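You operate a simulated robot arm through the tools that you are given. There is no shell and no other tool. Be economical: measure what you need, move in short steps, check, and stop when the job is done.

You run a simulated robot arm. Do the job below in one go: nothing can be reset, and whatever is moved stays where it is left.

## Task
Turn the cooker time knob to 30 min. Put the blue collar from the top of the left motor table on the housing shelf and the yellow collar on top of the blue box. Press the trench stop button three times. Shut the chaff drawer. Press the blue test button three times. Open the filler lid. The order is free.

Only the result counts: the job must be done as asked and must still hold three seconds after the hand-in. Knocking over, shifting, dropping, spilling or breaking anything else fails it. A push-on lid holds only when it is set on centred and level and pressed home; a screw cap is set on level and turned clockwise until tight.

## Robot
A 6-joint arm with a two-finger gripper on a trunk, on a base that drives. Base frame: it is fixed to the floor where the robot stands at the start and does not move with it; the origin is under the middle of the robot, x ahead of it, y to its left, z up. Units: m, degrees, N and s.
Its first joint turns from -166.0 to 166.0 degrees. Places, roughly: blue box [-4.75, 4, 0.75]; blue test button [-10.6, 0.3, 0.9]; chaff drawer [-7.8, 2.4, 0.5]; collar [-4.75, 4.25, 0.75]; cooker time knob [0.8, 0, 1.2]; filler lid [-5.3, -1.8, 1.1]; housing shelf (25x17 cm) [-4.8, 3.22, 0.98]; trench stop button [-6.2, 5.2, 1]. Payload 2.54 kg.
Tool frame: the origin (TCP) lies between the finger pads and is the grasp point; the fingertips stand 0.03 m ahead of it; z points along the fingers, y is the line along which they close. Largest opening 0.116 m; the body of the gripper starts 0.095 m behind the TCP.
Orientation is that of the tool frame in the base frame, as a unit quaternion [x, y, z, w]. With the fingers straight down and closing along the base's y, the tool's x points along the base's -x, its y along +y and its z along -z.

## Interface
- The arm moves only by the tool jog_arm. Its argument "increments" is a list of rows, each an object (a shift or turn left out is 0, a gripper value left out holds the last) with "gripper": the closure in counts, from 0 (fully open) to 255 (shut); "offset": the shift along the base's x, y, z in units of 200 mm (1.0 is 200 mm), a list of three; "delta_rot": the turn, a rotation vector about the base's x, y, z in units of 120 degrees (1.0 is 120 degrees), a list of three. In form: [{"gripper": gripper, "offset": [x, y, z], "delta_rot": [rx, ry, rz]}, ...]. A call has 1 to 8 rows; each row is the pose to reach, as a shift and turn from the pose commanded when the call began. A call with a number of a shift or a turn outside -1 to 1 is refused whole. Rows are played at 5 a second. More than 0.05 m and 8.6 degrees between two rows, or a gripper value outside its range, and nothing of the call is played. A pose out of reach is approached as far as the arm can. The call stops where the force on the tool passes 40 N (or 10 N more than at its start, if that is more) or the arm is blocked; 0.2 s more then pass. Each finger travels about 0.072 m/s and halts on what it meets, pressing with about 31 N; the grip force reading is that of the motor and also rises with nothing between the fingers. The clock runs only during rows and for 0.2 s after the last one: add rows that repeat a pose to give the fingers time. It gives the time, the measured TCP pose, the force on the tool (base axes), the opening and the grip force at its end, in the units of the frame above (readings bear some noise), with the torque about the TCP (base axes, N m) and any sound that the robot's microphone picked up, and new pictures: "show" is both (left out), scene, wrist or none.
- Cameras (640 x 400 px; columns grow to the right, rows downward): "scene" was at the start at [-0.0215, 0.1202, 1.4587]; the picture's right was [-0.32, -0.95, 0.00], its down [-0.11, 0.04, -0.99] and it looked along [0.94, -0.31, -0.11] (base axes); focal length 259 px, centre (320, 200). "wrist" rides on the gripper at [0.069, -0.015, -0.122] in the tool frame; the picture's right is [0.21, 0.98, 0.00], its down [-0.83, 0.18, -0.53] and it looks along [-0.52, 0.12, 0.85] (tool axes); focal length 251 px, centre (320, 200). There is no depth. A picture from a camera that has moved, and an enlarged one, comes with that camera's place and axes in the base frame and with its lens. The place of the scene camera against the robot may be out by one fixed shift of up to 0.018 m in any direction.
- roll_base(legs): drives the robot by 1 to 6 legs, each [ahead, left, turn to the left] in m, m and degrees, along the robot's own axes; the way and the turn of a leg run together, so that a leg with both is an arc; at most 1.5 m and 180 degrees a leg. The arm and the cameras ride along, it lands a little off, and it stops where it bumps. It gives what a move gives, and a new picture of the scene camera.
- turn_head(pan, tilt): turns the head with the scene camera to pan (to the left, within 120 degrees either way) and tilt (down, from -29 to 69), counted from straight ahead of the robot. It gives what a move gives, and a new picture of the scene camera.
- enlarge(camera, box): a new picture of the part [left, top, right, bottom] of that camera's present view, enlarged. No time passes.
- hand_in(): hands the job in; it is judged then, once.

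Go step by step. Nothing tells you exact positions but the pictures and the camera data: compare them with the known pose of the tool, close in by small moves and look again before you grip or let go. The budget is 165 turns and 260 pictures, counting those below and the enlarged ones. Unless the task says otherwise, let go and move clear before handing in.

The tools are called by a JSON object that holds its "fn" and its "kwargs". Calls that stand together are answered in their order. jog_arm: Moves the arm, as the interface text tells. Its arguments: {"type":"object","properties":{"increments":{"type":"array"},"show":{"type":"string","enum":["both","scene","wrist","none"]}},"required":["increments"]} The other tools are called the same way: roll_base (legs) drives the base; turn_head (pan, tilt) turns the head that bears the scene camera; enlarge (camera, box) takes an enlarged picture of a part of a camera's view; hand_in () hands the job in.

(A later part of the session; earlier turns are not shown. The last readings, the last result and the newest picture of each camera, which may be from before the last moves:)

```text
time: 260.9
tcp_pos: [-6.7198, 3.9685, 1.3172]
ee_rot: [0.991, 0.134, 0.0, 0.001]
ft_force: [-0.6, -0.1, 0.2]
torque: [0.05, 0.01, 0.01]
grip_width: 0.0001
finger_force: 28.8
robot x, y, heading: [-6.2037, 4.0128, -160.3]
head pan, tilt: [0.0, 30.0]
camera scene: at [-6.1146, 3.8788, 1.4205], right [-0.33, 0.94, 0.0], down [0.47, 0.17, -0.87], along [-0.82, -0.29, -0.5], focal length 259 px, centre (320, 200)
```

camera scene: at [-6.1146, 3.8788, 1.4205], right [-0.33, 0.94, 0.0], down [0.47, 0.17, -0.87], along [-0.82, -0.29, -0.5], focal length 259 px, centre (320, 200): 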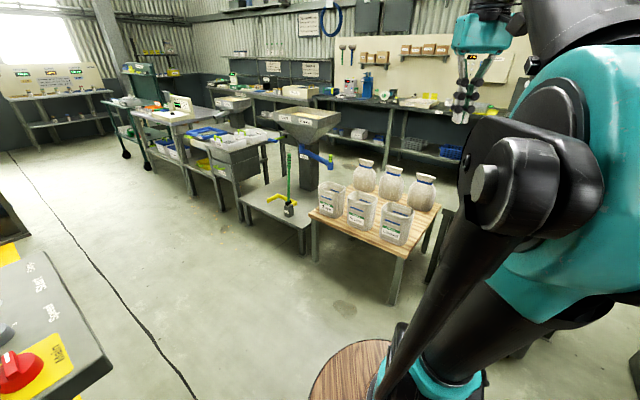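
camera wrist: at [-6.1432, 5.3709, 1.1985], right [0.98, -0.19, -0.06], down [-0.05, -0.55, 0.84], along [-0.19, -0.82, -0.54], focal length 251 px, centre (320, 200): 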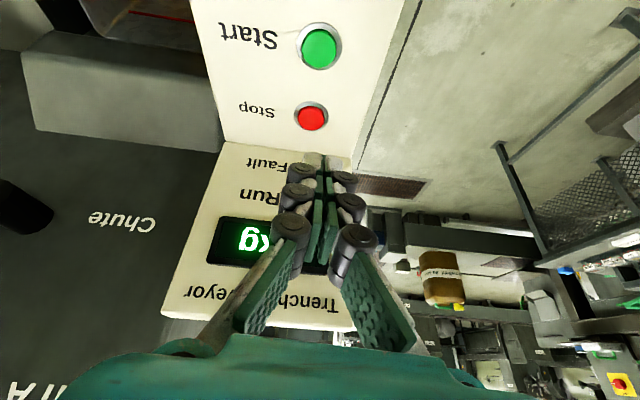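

Driving back into the aisle end and along it toward the left side of the hall.

{"fn": "roll_base", "kwargs": {"legs": [[0.42, 0, 0], [0, 0, 51.8], [1.5, 0, 0], [1.5, 0, 0]]}}

{"fn": "turn_head", "kwargs": {"pan": 50, "tilt": 20}}

{"fn": "turn_head", "kwargs": {"pan": -50, "tilt": 15}}

```text
time: 279.7
tcp_pos: [-7.8779, 0.643, 1.317]
ee_rot: [0.839, 0.544, 0.0, 0.0]
ft_force: [0.1, -0.5, 0.2]
torque: [0.01, 0.01, 0.03]
grip_width: 0.0
finger_force: 28.8
robot x, y, heading: [-7.5866, 1.0689, -109.9]
head pan, tilt: [0.0, 30.0]
camera scene: at [-7.4215, 1.0453, 1.4205], right [-0.94, 0.34, 0.0], down [0.17, 0.47, -0.87], along [-0.3, -0.81, -0.5], focal length 259 px, centre (320, 200)
```

scene: 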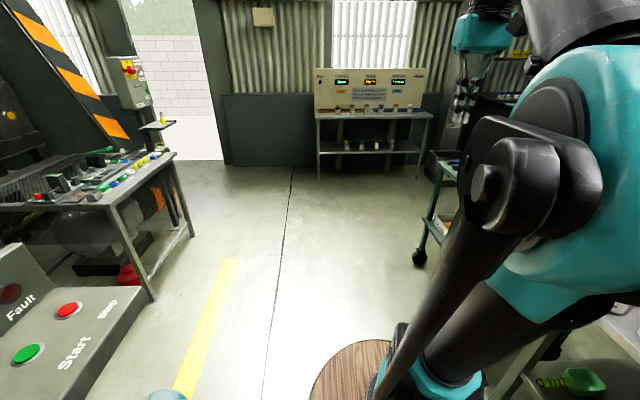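

```text
time: 280.9
tcp_pos: [-7.8787, 0.6434, 1.3165]
ee_rot: [0.839, 0.545, 0.0, 0.0]
ft_force: [0.2, -0.8, 0.7]
torque: [0.0, 0.0, -0.01]
grip_width: 0.0
finger_force: 28.8
robot x, y, heading: [-7.5821, 1.0704, -110.3]
head pan, tilt: [50.0, 20.0]
camera scene: at [-7.344, 1.0495, 1.4365], right [-0.87, -0.5, 0.0], down [-0.17, 0.3, -0.94], along [0.47, -0.81, -0.34], focal length 259 px, centre (320, 200)
```

scene: 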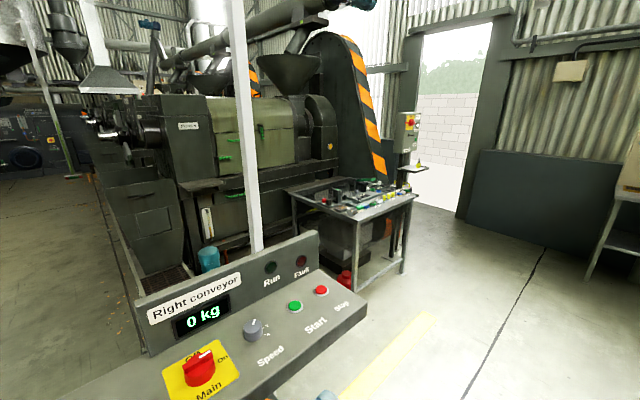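

```text
time: 282.6
tcp_pos: [-7.8782, 0.6434, 1.3166]
ee_rot: [0.839, 0.544, 0.0, 0.0]
ft_force: [0.2, 0.2, -0.1]
torque: [0.0, -0.01, 0.03]
grip_width: 0.0
finger_force: 28.6
robot x, y, heading: [-7.5836, 1.0686, -110.0]
head pan, tilt: [-50.0, 15.0]
camera scene: at [-7.4783, 1.0983, 1.4447], right [-0.34, 0.94, 0.0], down [0.24, 0.09, -0.97], along [-0.91, -0.33, -0.26], focal length 259 px, centre (320, 200)
```

scene: 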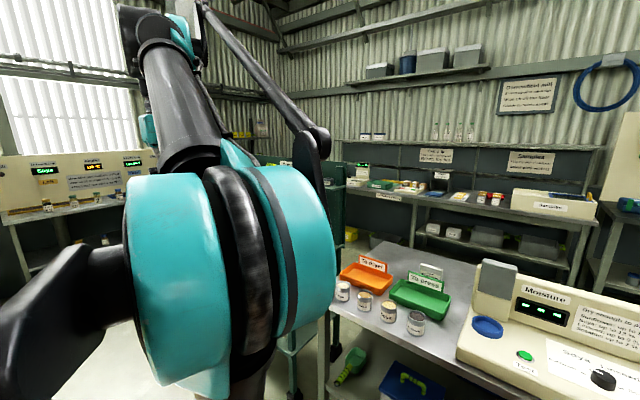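

The left rear corridor should be accessible past the door. The test button is on a device on the back bench. First the filler: drive around the left table into the rear corridor.

{"fn": "roll_base", "kwargs": {"legs": [[1.4, 0.25, 1.5], [0.4, 0.08, 0], [0, 0, 48], [1.1, 0, 0], [0, 0, 41]]}}

{"fn": "turn_head", "kwargs": {"pan": 10, "tilt": 20}}

```text
time: 301.3
tcp_pos: [-6.8366, -1.9942, 1.3164]
ee_rot: [0.196, 0.981, -0.001, 0.0]
ft_force: [-0.2, 0.2, -0.1]
torque: [0.02, 0.0, -0.03]
grip_width: 0.0002
finger_force: 28.7
robot x, y, heading: [-7.2704, -1.7071, -18.5]
head pan, tilt: [-50.0, 15.0]
stopped in leg 5: the robot was blocked; the commanded pose is now the measured one
camera scene: at [-7.2894, -1.6157, 1.4447], right [-0.93, -0.36, 0.0], down [-0.09, 0.24, -0.97], along [0.35, -0.9, -0.26], focal length 259 px, centre (320, 200)
```

scene: 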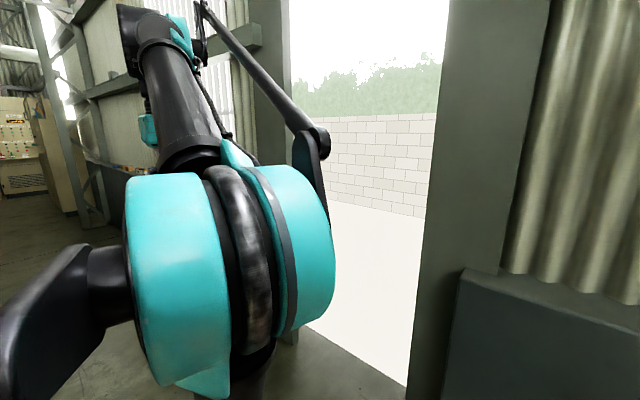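

```text
time: 302.6
tcp_pos: [-6.8362, -1.993, 1.317]
ee_rot: [0.196, 0.981, 0.0, 0.0]
ft_force: [-0.3, 0.7, -0.5]
torque: [-0.02, -0.01, 0.0]
grip_width: 0.0002
finger_force: 28.7
robot x, y, heading: [-7.2677, -1.7051, -18.9]
head pan, tilt: [10.0, 20.0]
camera scene: at [-7.2313, -1.5429, 1.4365], right [-0.15, -0.99, 0.0], down [-0.34, 0.05, -0.94], along [0.93, -0.14, -0.34], focal length 259 px, centre (320, 200)
```

scene: 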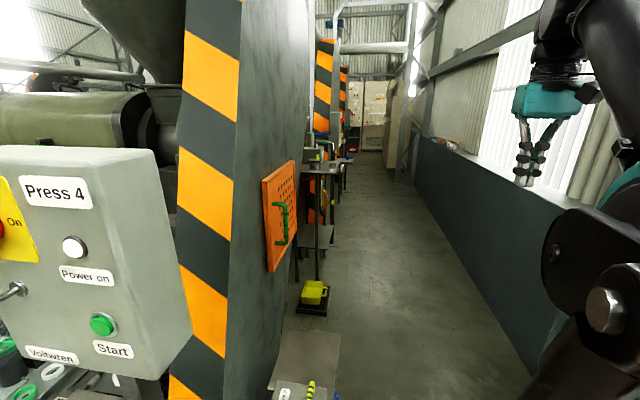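

The corridor ahead is clear; a switch box is close on my left. I'll sidestep right 0.2 m, then advance along the corridor and look at the cabinet.

{"fn": "roll_base", "kwargs": {"legs": [[0, -0.2, 0], [1.0, 0, 0]]}}

{"fn": "turn_head", "kwargs": {"pan": 40, "tilt": 25}}

```text
time: 309.0
tcp_pos: [-5.9598, -2.5071, 1.317]
ee_rot: [0.2, 0.98, 0.0, 0.0]
ft_force: [-0.5, -0.8, -0.7]
torque: [0.04, -0.03, 0.0]
grip_width: 0.0
finger_force: 29.2
robot x, y, heading: [-6.3912, -2.2208, -18.9]
head pan, tilt: [10.0, 20.0]
camera scene: at [-6.3528, -2.0534, 1.4365], right [-0.16, -0.99, 0.0], down [-0.34, 0.05, -0.94], along [0.93, -0.15, -0.34], focal length 259 px, centre (320, 200)
```

scene: 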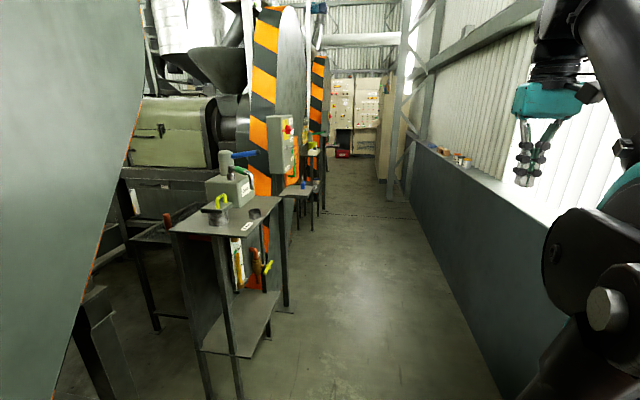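

```text
time: 309.9
tcp_pos: [-5.9599, -2.5063, 1.315]
ee_rot: [0.198, 0.98, 0.001, 0.0]
ft_force: [-0.5, 0.9, 0.2]
torque: [0.02, -0.01, 0.0]
grip_width: 0.0001
finger_force: 28.2
robot x, y, heading: [-6.3945, -2.216, -19.0]
head pan, tilt: [40.0, 25.0]
camera scene: at [-6.3587, -2.0059, 1.4285], right [0.36, -0.93, 0.0], down [-0.39, -0.15, -0.91], along [0.85, 0.32, -0.42], focal length 259 px, centre (320, 200)
```

scene: 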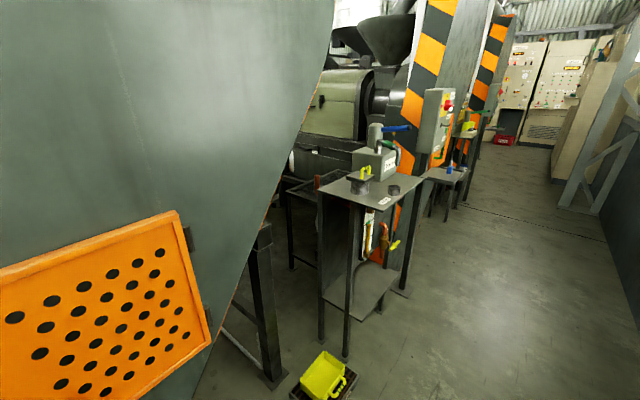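

The filler stand is right ahead-left, open to this corridor. Zooming.

{"fn": "enlarge", "kwargs": {"camera": "scene", "box": [320, 110, 440, 300]}}

{"fn": "enlarge", "kwargs": {"camera": "scene", "box": [328, 155, 424, 215]}}

```text
2.11 times, centred on (380, 205) of scene
camera zoom: at [-6.3587, -2.0059, 1.4285], right [0.36, -0.93, 0.0], down [-0.39, -0.15, -0.91], along [0.85, 0.32, -0.42], focal length 545 px, centre (194, 190)
```

zoom: 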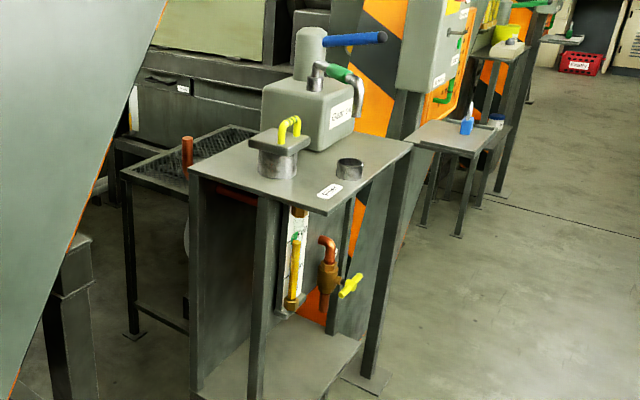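

```text
6.67 times, centred on (376, 185) of scene
camera zoom: at [-6.3587, -2.0059, 1.4285], right [0.36, -0.93, 0.0], down [-0.39, -0.15, -0.91], along [0.85, 0.32, -0.42], focal length 1726 px, centre (-53, 300)
```

zoom: 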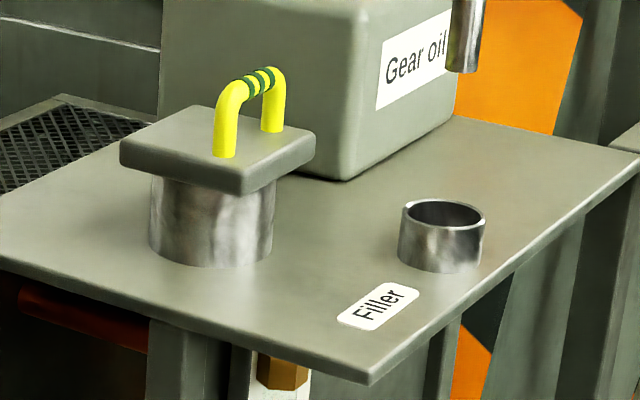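

The filler neck has a square lid with a yellow handle near the corridor-side edge, so the hinge is presumably on the far (aisle) edge. I'll move up beside it.

{"fn": "roll_base", "kwargs": {"legs": [[0.42, 0, 0]]}}

{"fn": "turn_head", "kwargs": {"pan": 70, "tilt": 25}}

{"fn": "enlarge", "kwargs": {"camera": "scene", "box": [280, 150, 440, 250]}}

```text
time: 312.5
tcp_pos: [-5.5648, -2.6479, 1.3166]
ee_rot: [0.202, 0.979, 0.0, -0.001]
ft_force: [-0.1, 0.8, 0.2]
torque: [0.0, 0.01, 0.0]
grip_width: 0.0
finger_force: 28.7
robot x, y, heading: [-5.9944, -2.3563, -19.5]
head pan, tilt: [40.0, 25.0]
camera scene: at [-5.9605, -2.1443, 1.4284], right [0.35, -0.94, 0.0], down [-0.4, -0.15, -0.91], along [0.85, 0.32, -0.42], focal length 259 px, centre (320, 200)
```

scene: 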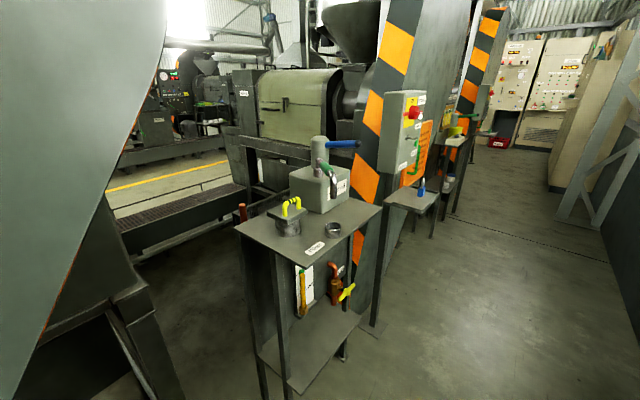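

```text
time: 313.5
tcp_pos: [-5.565, -2.6469, 1.3171]
ee_rot: [0.202, 0.979, 0.0, 0.001]
ft_force: [-0.4, 0.2, -0.6]
torque: [-0.01, 0.01, 0.0]
grip_width: 0.0
finger_force: 29.0
robot x, y, heading: [-5.9884, -2.355, -19.7]
head pan, tilt: [70.0, 25.0]
camera scene: at [-5.9882, -2.1056, 1.4284], right [0.77, -0.64, 0.0], down [-0.27, -0.33, -0.91], along [0.58, 0.7, -0.42], focal length 259 px, centre (320, 200)
```

scene: 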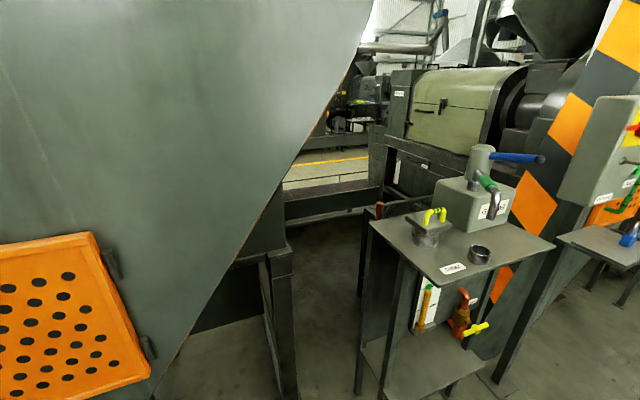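

```text
4.00 times, centred on (360, 200) of scene
camera zoom: at [-5.9882, -2.1056, 1.4284], right [0.77, -0.64, 0.0], down [-0.27, -0.33, -0.91], along [0.58, 0.7, -0.42], focal length 1036 px, centre (160, 200)
```

zoom: 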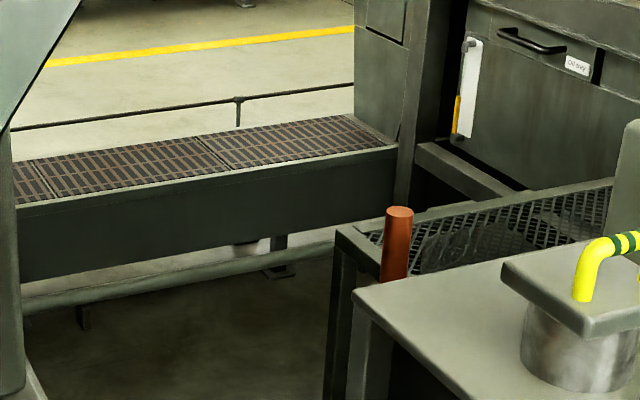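

Handle top triangulates to about (-5.325, -1.815, 1.095). Bringing the tool over it at safe height.

{"fn": "jog_arm", "kwargs": {"increments": [{"offset": [0.06, 0.22, 0], "gripper": 120}, {"offset": [0.12, 0.44, 0]}, {"offset": [0.18, 0.66, 0]}, {"offset": [0.24, 0.88, 0]}, {"offset": [0.28, 1.0, 0]}], "show": "none"}}

{"fn": "jog_arm", "kwargs": {"increments": [{"offset": [0.06, 0.22, 0]}, {"offset": [0.12, 0.44, 0]}, {"offset": [0.18, 0.66, 0]}, {"offset": [0.24, 0.88, 0]}, {"offset": [0.28, 1.0, 0]}], "show": "none"}}

{"fn": "jog_arm", "kwargs": {"increments": [{"offset": [0.06, 0.22, 0]}, {"offset": [0.12, 0.44, 0]}, {"offset": [0.18, 0.66, 0]}, {"offset": [0.24, 0.88, 0]}, {"offset": [0.28, 1.0, 0]}], "show": "none"}}

{"fn": "jog_arm", "kwargs": {"increments": [{"offset": [0.05, 0.2, 0]}, {"offset": [0.1, 0.4, -0.1]}, {"offset": [0.15, 0.55, -0.2]}, {"offset": [0.17, 0.6, -0.3]}]}}

```text
time: 314.7
tcp_pos: [-5.5074, -2.4459, 1.3155]
ee_rot: [0.203, 0.979, 0.0, 0.0]
ft_force: [0.0, -0.5, -0.8]
torque: [0.02, -0.05, 0.0]
grip_width: 0.0613
finger_force: 0.0
robot x, y, heading: [-5.9924, -2.3568, -19.7]
head pan, tilt: [70.0, 25.0]
```

```text
time: 315.9
tcp_pos: [-5.4537, -2.246, 1.3185]
ee_rot: [0.202, 0.979, -0.001, 0.0]
ft_force: [-0.6, -0.5, 0.9]
torque: [0.03, 0.0, 0.01]
grip_width: 0.0618
finger_force: 0.0
robot x, y, heading: [-5.9929, -2.3556, -19.4]
head pan, tilt: [70.0, 25.0]
```

```text
time: 317.1
tcp_pos: [-5.3966, -2.0458, 1.3163]
ee_rot: [0.203, 0.979, 0.0, 0.0]
ft_force: [-0.9, -1.5, 0.4]
torque: [0.05, -0.05, 0.03]
grip_width: 0.0616
finger_force: 0.0
robot x, y, heading: [-5.9938, -2.3572, -19.3]
head pan, tilt: [70.0, 25.0]
```

```text
time: 318.1
tcp_pos: [-5.3625, -1.9251, 1.2559]
ee_rot: [0.202, 0.979, -0.001, 0.0]
ft_force: [-0.1, -0.3, 0.6]
torque: [0.01, 0.01, 0.01]
grip_width: 0.0613
finger_force: 0.1
robot x, y, heading: [-5.9957, -2.3589, -19.5]
head pan, tilt: [70.0, 25.0]
camera scene: at [-5.9884, -2.1056, 1.4284], right [0.77, -0.63, 0.0], down [-0.27, -0.33, -0.91], along [0.58, 0.7, -0.42], focal length 259 px, centre (320, 200)
camera wrist: at [-5.4316, -1.9134, 1.3779], right [0.19, 0.98, 0.0], down [0.83, -0.16, 0.53], along [0.52, -0.1, -0.85], focal length 251 px, centre (320, 200)
```

scene: 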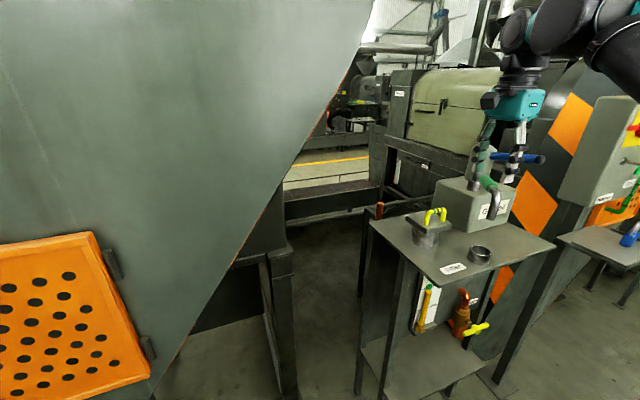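
wrist: 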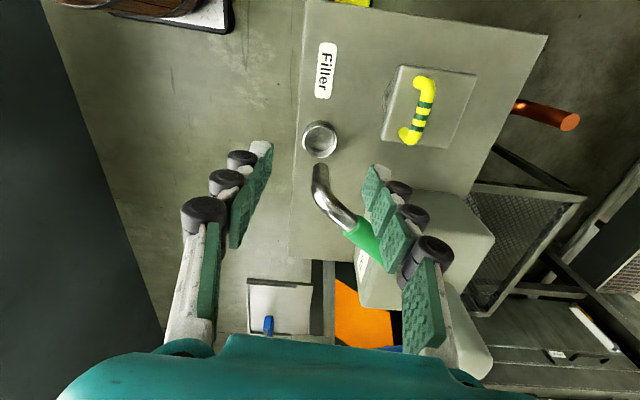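

Handle is oriented along the corridor axis near the lid's corridor-side edge. Moving directly above it.

{"fn": "jog_arm", "kwargs": {"increments": [{"offset": [0.03, 0.2, 0]}, {"offset": [0.08, 0.4, -0.05]}, {"offset": [0.11, 0.52, -0.2]}, {"offset": [0.11, 0.525, -0.38]}, {"offset": [0.11, 0.525, -0.45]}]}}

```text
time: 319.3
tcp_pos: [-5.3411, -1.8223, 1.1645]
ee_rot: [0.202, 0.979, 0.001, 0.0]
ft_force: [0.7, 0.1, 0.2]
torque: [0.03, -0.03, -0.01]
grip_width: 0.0613
finger_force: 0.0
out of reach, approached as far as the arm can: row 1, 2, 3, 4
robot x, y, heading: [-5.9926, -2.3569, -19.3]
head pan, tilt: [70.0, 25.0]
camera scene: at [-5.9884, -2.1055, 1.4284], right [0.77, -0.63, 0.0], down [-0.27, -0.33, -0.91], along [0.58, 0.7, -0.42], focal length 259 px, centre (320, 200)
camera wrist: at [-5.41, -1.8099, 1.2873], right [0.19, 0.98, 0.0], down [0.83, -0.16, 0.53], along [0.52, -0.1, -0.85], focal length 251 px, centre (320, 200)
```

scene: 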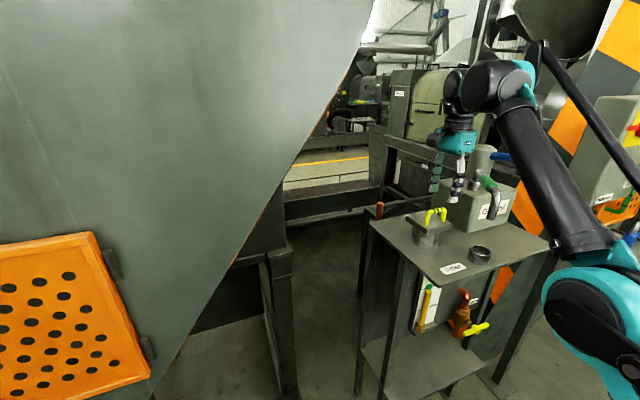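
wrist: 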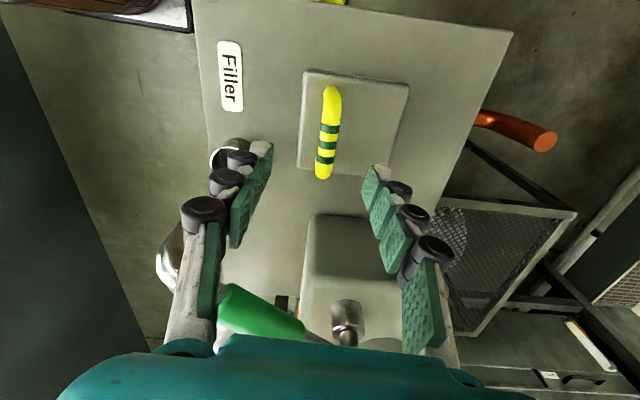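

Centred. Descending around the handle and closing.

{"fn": "jog_arm", "kwargs": {"increments": [{"offset": [-0.02, 0.025, -0.12]}, {"offset": [-0.025, 0.03, -0.24]}, {"offset": [-0.025, 0.03, -0.33]}, {"offset": [-0.025, 0.03, -0.33], "gripper": 180}, {"offset": [-0.025, 0.03, -0.33], "gripper": 255}, {"offset": [-0.025, 0.03, -0.33], "gripper": 255}, {"offset": [-0.025, 0.03, -0.33], "gripper": 255}]}}

```text
time: 320.9
tcp_pos: [-5.3465, -1.8136, 1.1001]
ee_rot: [0.202, 0.979, -0.001, 0.0]
ft_force: [7.8, 13.0, -0.2]
torque: [0.09, -0.31, 0.97]
grip_width: 0.0143
finger_force: 40.4
robot x, y, heading: [-5.9934, -2.3543, -19.1]
head pan, tilt: [70.0, 25.0]
camera scene: at [-5.9878, -2.1046, 1.4283], right [0.77, -0.63, 0.0], down [-0.27, -0.33, -0.91], along [0.57, 0.7, -0.42], focal length 259 px, centre (320, 200)
camera wrist: at [-5.4135, -1.8029, 1.2221], right [0.19, 0.98, 0.0], down [0.83, -0.16, 0.53], along [0.52, -0.1, -0.85], focal length 251 px, centre (320, 200)
```

scene: 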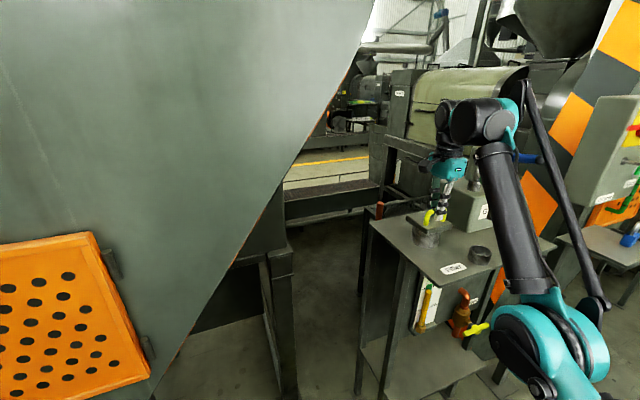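
wrist: 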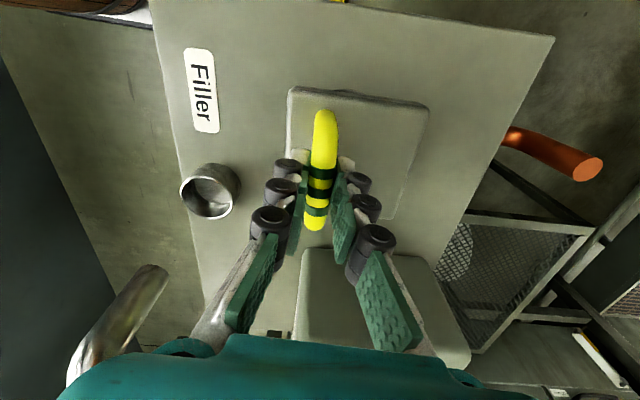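

Handle gripped (14 mm bar). Testing a small lift along the expected hinge arc.

{"fn": "jog_arm", "kwargs": {"increments": [{"offset": [0.008, 0.022, 0.035]}, {"offset": [0.016, 0.048, 0.07]}, {"offset": [0.0247, 0.074, 0.1]}, {"offset": [0.0247, 0.074, 0.1]}]}}

```text
time: 321.9
tcp_pos: [-5.3395, -1.7989, 1.1185]
ee_rot: [0.201, 0.98, 0.0, 0.0]
ft_force: [3.0, 21.9, -29.9]
torque: [0.24, 0.05, 0.89]
grip_width: 0.014
finger_force: 39.8
robot x, y, heading: [-5.9937, -2.3599, -19.4]
head pan, tilt: [70.0, 25.0]
camera scene: at [-5.9872, -2.1033, 1.428], right [0.77, -0.63, 0.0], down [-0.27, -0.33, -0.91], along [0.57, 0.7, -0.42], focal length 259 px, centre (320, 200)
camera wrist: at [-5.4081, -1.7868, 1.2411], right [0.19, 0.98, 0.0], down [0.83, -0.16, 0.53], along [0.52, -0.1, -0.85], focal length 251 px, centre (320, 200)
```

scene: 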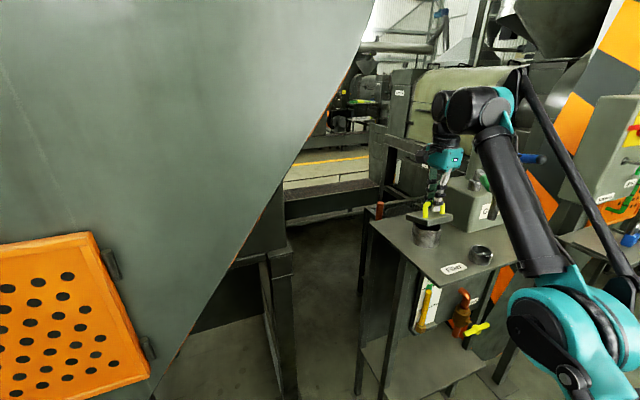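
wrist: 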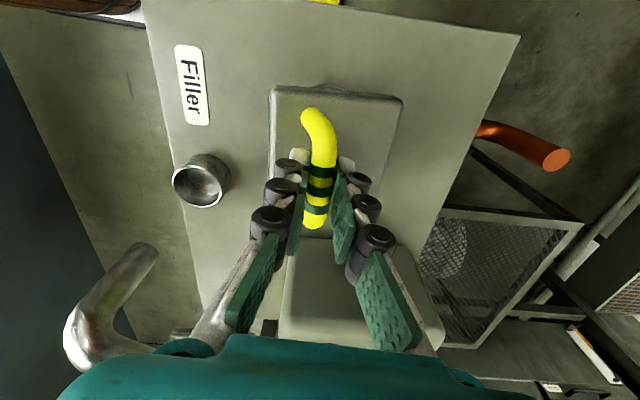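

The lid moved. Zooming to see how it hinges.

{"fn": "enlarge", "kwargs": {"camera": "scene", "box": [392, 180, 488, 260]}}

```text
5.00 times, centred on (440, 220) of scene
camera zoom: at [-5.9872, -2.1033, 1.428], right [0.77, -0.63, 0.0], down [-0.27, -0.33, -0.91], along [0.57, 0.7, -0.42], focal length 1295 px, centre (-280, 100)
```

zoom: 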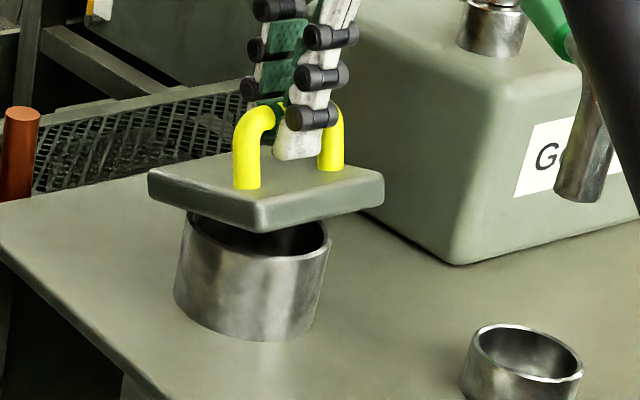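

It hinges at the far edge as expected, corridor side rising. Continuing the arc with the tool partly following.

{"fn": "jog_arm", "kwargs": {"increments": [{"offset": [0.01, 0.03, 0.028], "delta_rot": [-0.02, 0.007, 0]}, {"offset": [0.021, 0.063, 0.053], "delta_rot": [-0.04, 0.013, 0]}, {"offset": [0.032, 0.097, 0.075], "delta_rot": [-0.06, 0.02, 0]}, {"offset": [0.044, 0.133, 0.094], "delta_rot": [-0.08, 0.027, 0]}, {"offset": [0.057, 0.171, 0.11], "delta_rot": [-0.1, 0.033, 0]}, {"offset": [0.07, 0.209, 0.1215], "delta_rot": [-0.12, 0.04, 0]}], "show": "none"}}

{"fn": "enlarge", "kwargs": {"camera": "scene", "box": [392, 160, 488, 240]}}

```text
time: 323.0
tcp_pos: [-5.3542, -1.8101, 1.1109]
ee_rot: [0.202, 0.977, -0.071, -0.007]
ft_force: [12.0, 12.2, -5.4]
torque: [0.21, -0.62, 1.01]
grip_width: 0.0149
finger_force: 41.0
out of reach, approached as far as the arm can: row 1, 2, 3, 4, 5
robot x, y, heading: [-5.9954, -2.356, -19.3]
head pan, tilt: [70.0, 25.0]
stopped in row 5: the force on the tool passed its limit at 72 N (the readings are from after the stop); the commanded pose is now the measured one
```

```text
5.00 times, centred on (440, 200) of scene
camera zoom: at [-5.9871, -2.1044, 1.4283], right [0.77, -0.63, 0.0], down [-0.27, -0.33, -0.91], along [0.57, 0.7, -0.42], focal length 1295 px, centre (-280, 200)
```

zoom: 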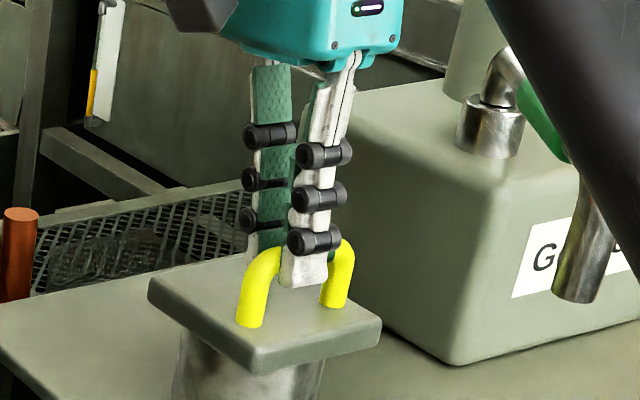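

The arm ran out of reach at this height. I'll let go, lift off, bring the base closer (left and ahead), and retry.

{"fn": "jog_arm", "kwargs": {"increments": [{"gripper": 170}, {"gripper": 120}, {"gripper": 120}, {"offset": [-0.01, -0.03, 0.15]}, {"offset": [-0.02, -0.06, 0.3]}, {"offset": [-0.05, -0.15, 0.4], "delta_rot": [0.03, -0.01, 0]}, {"offset": [-0.08, -0.25, 0.4], "delta_rot": [0.067, -0.022, 0]}], "show": "none"}}

{"fn": "roll_base", "kwargs": {"legs": [[0.15, 0, 0], [0, 0.18, 0]]}}

{"fn": "enlarge", "kwargs": {"camera": "wrist", "box": [0, 0, 640, 400]}}

```text
time: 324.6
tcp_pos: [-5.3717, -1.8622, 1.1923]
ee_rot: [0.203, 0.979, 0.002, 0.001]
ft_force: [-0.3, -0.2, -0.9]
torque: [-0.04, 0.0, -0.01]
grip_width: 0.0613
finger_force: 0.0
out of reach, approached as far as the arm can: row 4, 5, 6
robot x, y, heading: [-5.9888, -2.358, -19.4]
head pan, tilt: [70.0, 25.0]
```

```text
time: 325.7
tcp_pos: [-5.303, -1.8873, 1.1925]
ee_rot: [0.201, 0.979, 0.003, -0.007]
ft_force: [-5.6, 2.3, 4.8]
torque: [-0.12, 0.12, -0.17]
grip_width: 0.0626
finger_force: 0.8
robot x, y, heading: [-5.9208, -2.383, -19.4]
head pan, tilt: [70.0, 25.0]
stopped in leg 1: the force on the tool passed its limit at 65 N (the readings are from after the stop); the commanded pose is now the measured one
camera scene: at [-5.9115, -2.1325, 1.4284], right [0.77, -0.64, 0.0], down [-0.27, -0.33, -0.91], along [0.58, 0.7, -0.42], focal length 259 px, centre (320, 200)
```

scene: 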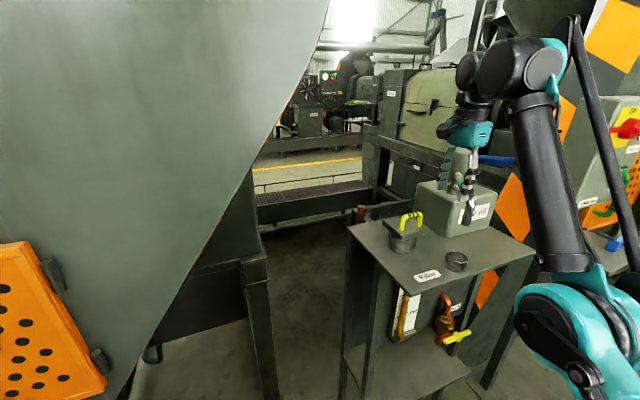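

```text
1.00 times, centred on (320, 200) of wrist (not enlarged: the box is as wide or as high as the picture)
camera zoom: at [-5.3694, -1.8753, 1.3163], right [0.19, 0.98, 0.0], down [0.84, -0.16, 0.52], along [0.51, -0.09, -0.85], focal length 251 px, centre (320, 200)
```

zoom: 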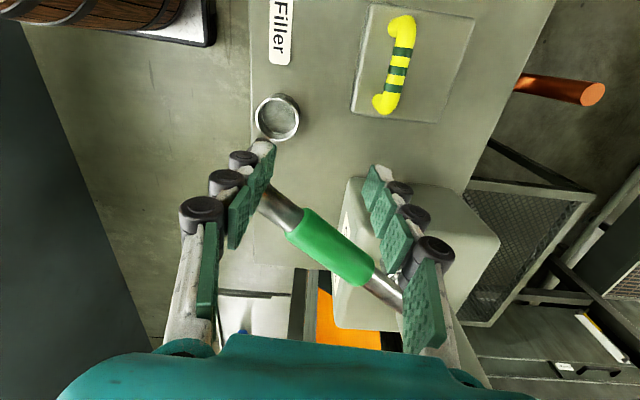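

The fingers bumped the oil-can spout as the base advanced; the can appears not to have moved. I'll withdraw the hand backward and up before repositioning.

{"fn": "jog_arm", "kwargs": {"increments": [{"offset": [-0.12, 0.04, 0]}, {"offset": [-0.24, 0.08, 0]}, {"offset": [-0.36, 0.12, 0.02]}, {"offset": [-0.5, 0.16, 0.1]}]}}

{"fn": "enlarge", "kwargs": {"camera": "scene", "box": [360, 130, 520, 280]}}

```text
time: 326.7
tcp_pos: [-5.4015, -1.8538, 1.2127]
ee_rot: [0.202, 0.979, 0.002, -0.007]
ft_force: [0.1, 0.7, 0.1]
torque: [-0.03, 0.05, 0.03]
grip_width: 0.0615
finger_force: 0.1
robot x, y, heading: [-5.9123, -2.3851, -19.6]
head pan, tilt: [70.0, 25.0]
camera scene: at [-5.9107, -2.1325, 1.4284], right [0.77, -0.64, 0.0], down [-0.27, -0.33, -0.91], along [0.58, 0.7, -0.42], focal length 259 px, centre (320, 200)
camera wrist: at [-5.4672, -1.8422, 1.336], right [0.19, 0.98, 0.0], down [0.84, -0.16, 0.52], along [0.51, -0.1, -0.85], focal length 251 px, centre (320, 200)
```

scene: 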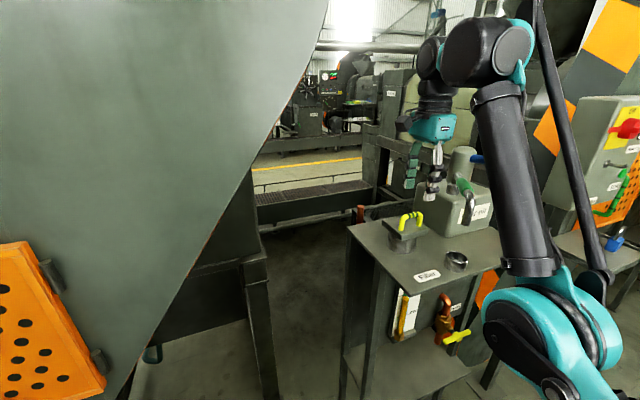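
wrist: 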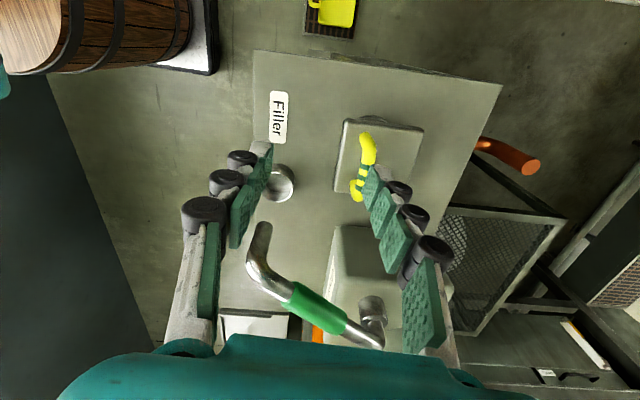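

```text
2.67 times, centred on (440, 205) of scene
camera zoom: at [-5.9107, -2.1325, 1.4284], right [0.77, -0.64, 0.0], down [-0.27, -0.33, -0.91], along [0.58, 0.7, -0.42], focal length 690 px, centre (0, 187)
```

zoom: 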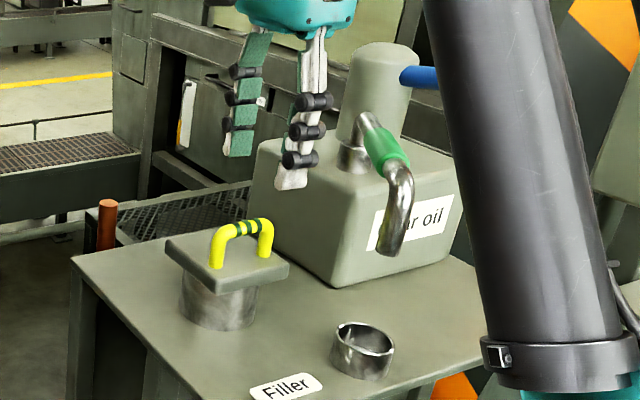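

Good: spout position triangulates unchanged. I'll pull the hand back toward the corridor by 0.18 m, then shift the base left by the same amount.

{"fn": "jog_arm", "kwargs": {"increments": [{"offset": [-0.1, -0.2, 0]}, {"offset": [-0.2, -0.4, 0.02]}, {"offset": [-0.3, -0.6, 0.05]}, {"offset": [-0.35, -0.8, 0.1]}], "show": "none"}}

{"fn": "roll_base", "kwargs": {"legs": [[0, 0.2, 0]]}}

```text
time: 327.7
tcp_pos: [-5.422, -1.9205, 1.2995]
ee_rot: [0.203, 0.979, 0.002, -0.007]
ft_force: [0.2, 0.5, -0.2]
torque: [-0.12, 0.04, -0.03]
grip_width: 0.0614
finger_force: 0.1
out of reach, approached as far as the arm can: row 1, 2, 3, 4
robot x, y, heading: [-5.9158, -2.3871, -19.5]
head pan, tilt: [70.0, 25.0]
```

```text
time: 329.3
tcp_pos: [-5.3552, -1.7329, 1.3002]
ee_rot: [0.202, 0.979, 0.002, -0.008]
ft_force: [0.4, 0.1, 0.8]
torque: [0.01, 0.03, 0.03]
grip_width: 0.0616
finger_force: 0.0
robot x, y, heading: [-5.852, -2.1977, -19.5]
head pan, tilt: [70.0, 25.0]
camera scene: at [-5.8445, -1.9442, 1.4284], right [0.77, -0.64, 0.0], down [-0.27, -0.33, -0.91], along [0.58, 0.7, -0.42], focal length 259 px, centre (320, 200)
```

scene: 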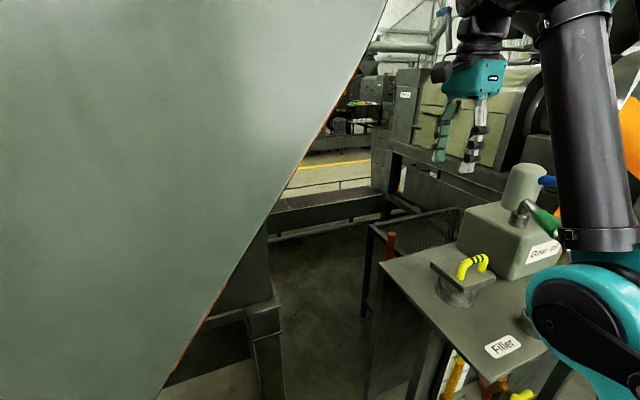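

Base is now 0.6 m from the handle. Descending toward it.

{"fn": "jog_arm", "kwargs": {"increments": [{"offset": [0.02, -0.2, -0.1]}, {"offset": [0.04, -0.4, -0.25]}, {"offset": [0.04, -0.41, -0.45]}, {"offset": [0.04, -0.41, -0.65]}], "show": "wrist"}}

```text
refused: row 2 steps farther than a row can; nothing moved
```

{"fn": "jog_arm", "kwargs": {"increments": [{"offset": [0.02, -0.18, -0.1]}, {"offset": [0.04, -0.36, -0.22]}, {"offset": [0.04, -0.41, -0.43]}, {"offset": [0.04, -0.41, -0.65]}], "show": "wrist"}}

```text
time: 330.3
tcp_pos: [-5.2896, -1.7232, 1.2223]
ee_rot: [0.203, 0.979, 0.001, -0.007]
ft_force: [-0.4, -0.7, 0.0]
torque: [0.02, -0.03, -0.01]
grip_width: 0.0614
finger_force: 0.0
out of reach, approached as far as the arm can: row 1, 2, 3, 4
robot x, y, heading: [-5.8515, -2.1927, -19.5]
head pan, tilt: [70.0, 25.0]
camera wrist: at [-5.3566, -1.7111, 1.3446], right [0.19, 0.98, 0.0], down [0.84, -0.16, 0.52], along [0.51, -0.1, -0.85], focal length 251 px, centre (320, 200)
```

wrist: 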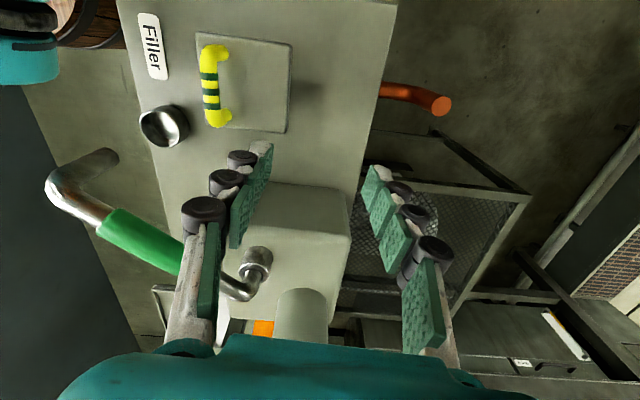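

The arm pointed far left conflicts with its own head mast. I'll back the base off, and turn it to face the stand more directly.

{"fn": "roll_base", "kwargs": {"legs": [[-0.22, 0, 0], [0, -0.16, 0]]}}

{"fn": "jog_arm", "kwargs": {"increments": [{"offset": [0.0, -0.2, 0.05]}, {"offset": [0.02, -0.4, 0.1]}, {"offset": [0.05, -0.6, 0.2]}, {"offset": [0.08, -0.8, 0.3]}, {"offset": [0.1, -1.0, 0.4]}], "show": "scene"}}

```text
time: 332.1
tcp_pos: [-5.4867, -1.6532, 1.22]
ee_rot: [0.207, 0.978, 0.0, -0.009]
ft_force: [-0.4, 0.2, -0.2]
torque: [0.01, 0.0, -0.01]
grip_width: 0.0613
finger_force: 0.1
robot x, y, heading: [-6.0532, -2.1289, -19.5]
head pan, tilt: [70.0, 25.0]
stopped in leg 1: the robot was blocked; the commanded pose is now the measured one
camera scene: at [-6.0487, -1.8723, 1.4285], right [0.77, -0.64, 0.0], down [-0.27, -0.33, -0.91], along [0.58, 0.7, -0.42], focal length 259 px, centre (320, 200)
```

scene: 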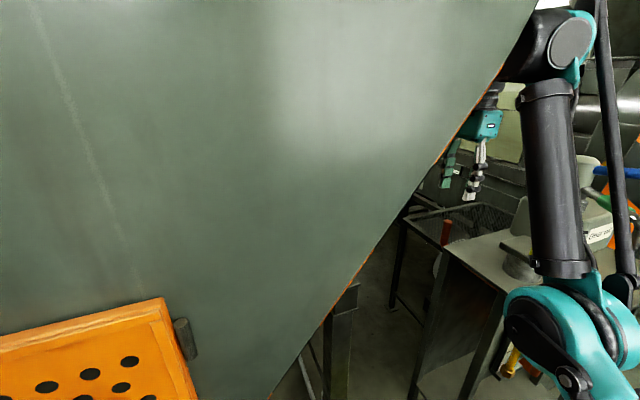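

```text
time: 333.3
tcp_pos: [-5.4303, -1.8142, 1.3521]
ee_rot: [0.206, 0.979, 0.0, -0.008]
ft_force: [0.6, 1.3, -0.5]
torque: [-0.14, -0.01, -0.01]
grip_width: 0.0615
finger_force: 0.1
out of reach, approached as far as the arm can: row 1, 2, 3, 4, 5
robot x, y, heading: [-6.0551, -2.1221, -19.4]
head pan, tilt: [70.0, 25.0]
camera scene: at [-6.0499, -1.8713, 1.4283], right [0.77, -0.63, 0.0], down [-0.27, -0.33, -0.91], along [0.57, 0.7, -0.42], focal length 259 px, centre (320, 200)
```

scene: 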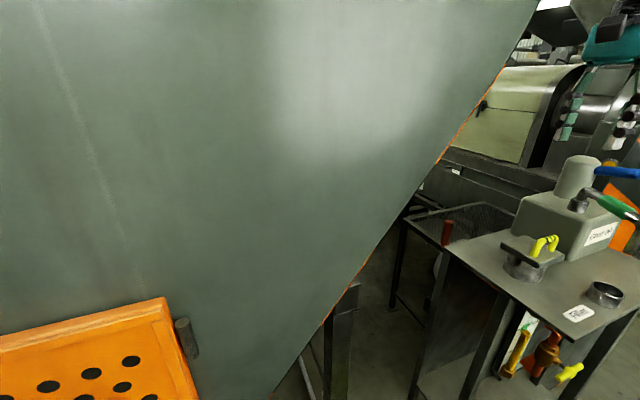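

I need to swing the arm to the robot's front before turning. Moving the tool sideways toward the corridor.

{"fn": "roll_base", "kwargs": {"legs": [[0, -0.2, 0]]}}

{"fn": "jog_arm", "kwargs": {"increments": [{"offset": [0.02, -0.2, 0]}, {"offset": [0.04, -0.4, 0]}, {"offset": [0.06, -0.6, 0]}, {"offset": [0.08, -0.8, 0]}, {"offset": [0.1, -1.0, 0]}], "show": "none"}}

{"fn": "jog_arm", "kwargs": {"increments": [{"offset": [0.0, -0.2, 0]}, {"offset": [0.0, -0.4, 0]}, {"offset": [0.0, -0.6, 0]}, {"offset": [0.0, -0.8, 0]}, {"offset": [0.0, -1.0, 0]}], "show": "none"}}

```text
time: 334.9
tcp_pos: [-5.4958, -2.0034, 1.3512]
ee_rot: [0.206, 0.978, 0.001, -0.008]
ft_force: [0.2, 0.6, 0.3]
torque: [0.01, 0.01, -0.03]
grip_width: 0.0615
finger_force: 0.2
robot x, y, heading: [-6.1188, -2.31, -19.4]
head pan, tilt: [70.0, 25.0]
camera scene: at [-6.1155, -2.0582, 1.4284], right [0.77, -0.63, 0.0], down [-0.27, -0.33, -0.91], along [0.58, 0.7, -0.42], focal length 259 px, centre (320, 200)
```

scene: 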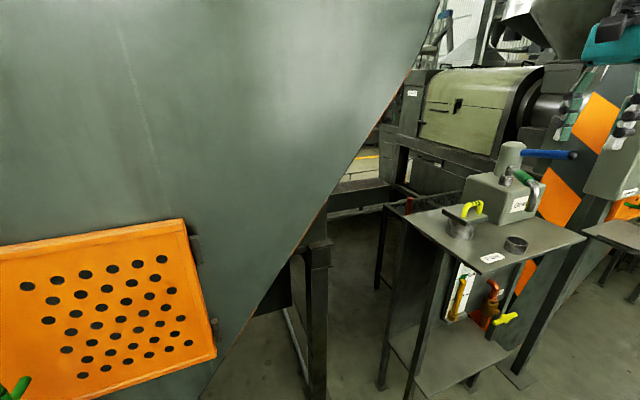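

```text
time: 336.1
tcp_pos: [-5.4406, -2.1853, 1.4015]
ee_rot: [0.205, 0.979, -0.001, -0.008]
ft_force: [0.0, 0.9, -0.4]
torque: [-0.09, -0.05, -0.01]
grip_width: 0.0612
finger_force: 0.0
out of reach, approached as far as the arm can: row 1, 2, 3, 4, 5
robot x, y, heading: [-6.1212, -2.311, -19.3]
head pan, tilt: [70.0, 25.0]
```

```text
time: 337.3
tcp_pos: [-5.4252, -2.3843, 1.4239]
ee_rot: [0.206, 0.978, -0.001, -0.009]
ft_force: [-0.4, 1.3, -0.6]
torque: [-0.11, 0.01, 0.0]
grip_width: 0.0615
finger_force: 0.0
out of reach, approached as far as the arm can: row 1, 2, 3, 4, 5
robot x, y, heading: [-6.1189, -2.3071, -19.4]
head pan, tilt: [70.0, 25.0]
```

The arm seems caught in an awkward configuration. Looking at it to understand.

{"fn": "turn_head", "kwargs": {"pan": 0, "tilt": 15}}

```text
time: 338.7
tcp_pos: [-5.4248, -2.3854, 1.4238]
ee_rot: [0.206, 0.978, 0.0, -0.009]
ft_force: [0.8, -0.5, 0.6]
torque: [-0.02, 0.05, 0.02]
grip_width: 0.0614
finger_force: 0.0
robot x, y, heading: [-6.1205, -2.3115, -19.5]
head pan, tilt: [0.0, 15.0]
camera scene: at [-6.0858, -2.1605, 1.4447], right [-0.33, -0.94, 0.0], down [-0.24, 0.09, -0.97], along [0.91, -0.32, -0.26], focal length 259 px, centre (320, 200)
```

scene: 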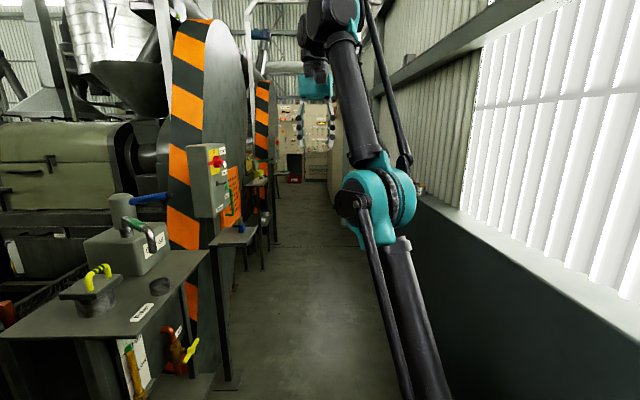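

The arm flipped to an elbow-down branch. I'll straighten it upward in free space, then come forward and down so it folds elbow-up again.

{"fn": "jog_arm", "kwargs": {"increments": [{"offset": [0, 0, 0.22]}, {"offset": [0, 0, 0.44]}, {"offset": [0, 0, 0.66]}, {"offset": [0, 0, 0.88]}, {"offset": [0, 0, 1.0]}], "show": "none"}}

{"fn": "jog_arm", "kwargs": {"increments": [{"offset": [0, 0, 0.22]}, {"offset": [0, 0, 0.44]}, {"offset": [0, 0, 0.66]}, {"offset": [0, 0, 0.88]}, {"offset": [0, 0, 1.0]}], "show": "none"}}

{"fn": "jog_arm", "kwargs": {"increments": [{"offset": [-0.1, 0.03, 0.1]}, {"offset": [-0.2, 0.06, 0.2]}, {"offset": [-0.3, 0.1, 0.3]}, {"offset": [-0.4, 0.13, 0.3]}], "show": "scene"}}

```text
time: 339.9
tcp_pos: [-5.4761, -2.3869, 1.4499]
ee_rot: [0.206, 0.979, 0.0, -0.008]
ft_force: [0.0, 0.2, 0.4]
torque: [0.02, -0.01, 0.03]
grip_width: 0.0616
finger_force: 0.0
out of reach, approached as far as the arm can: row 1, 2, 3, 4, 5
robot x, y, heading: [-6.1204, -2.3102, -19.3]
head pan, tilt: [0.0, 15.0]
```

```text
time: 341.1
tcp_pos: [-5.5128, -2.389, 1.4652]
ee_rot: [0.206, 0.979, 0.001, -0.008]
ft_force: [0.4, 0.1, 0.1]
torque: [0.0, -0.03, -0.05]
grip_width: 0.0612
finger_force: 0.0
out of reach, approached as far as the arm can: row 1, 2, 3, 4, 5
robot x, y, heading: [-6.1198, -2.308, -19.5]
head pan, tilt: [0.0, 15.0]
```

```text
time: 342.1
tcp_pos: [-5.6, -2.3656, 1.4838]
ee_rot: [0.206, 0.979, -0.001, -0.008]
ft_force: [0.9, -0.4, 0.7]
torque: [0.0, 0.02, 0.0]
grip_width: 0.0611
finger_force: 0.0
out of reach, approached as far as the arm can: row 1, 2, 3, 4
robot x, y, heading: [-6.1244, -2.3078, -19.6]
head pan, tilt: [0.0, 15.0]
camera scene: at [-6.0855, -2.1606, 1.4447], right [-0.33, -0.94, 0.0], down [-0.24, 0.09, -0.97], along [0.91, -0.32, -0.26], focal length 259 px, centre (320, 200)
```

scene: 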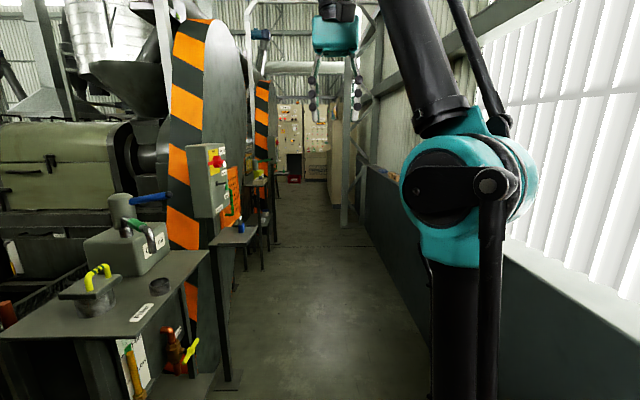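

Arm is now straight up. Coming down and slightly forward to fold elbow-up.

{"fn": "jog_arm", "kwargs": {"increments": [{"offset": [0.05, -0.02, -0.15]}, {"offset": [0.1, -0.04, -0.3]}, {"offset": [0.15, -0.06, -0.45]}, {"offset": [0.2, -0.08, -0.6]}, {"offset": [0.2, -0.08, -0.75]}], "show": "scene"}}

```text
time: 343.3
tcp_pos: [-5.5566, -2.3828, 1.3362]
ee_rot: [0.206, 0.978, 0.0, -0.008]
ft_force: [-0.2, -0.9, 0.2]
torque: [0.0, -0.05, -0.01]
grip_width: 0.0613
finger_force: 0.0
robot x, y, heading: [-6.1203, -2.3106, -19.4]
head pan, tilt: [0.0, 15.0]
camera scene: at [-6.0859, -2.1605, 1.4447], right [-0.33, -0.94, 0.0], down [-0.24, 0.09, -0.97], along [0.91, -0.32, -0.26], focal length 259 px, centre (320, 200)
```

scene: 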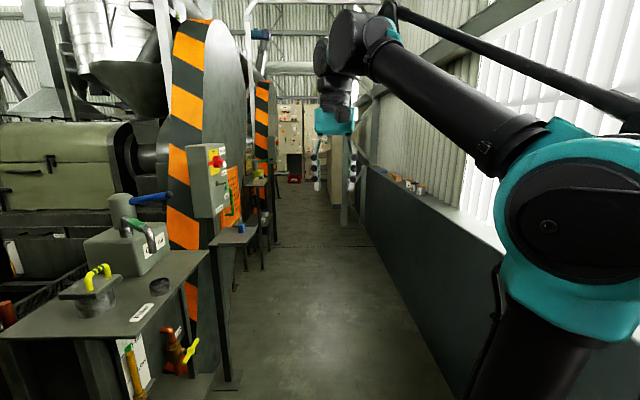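

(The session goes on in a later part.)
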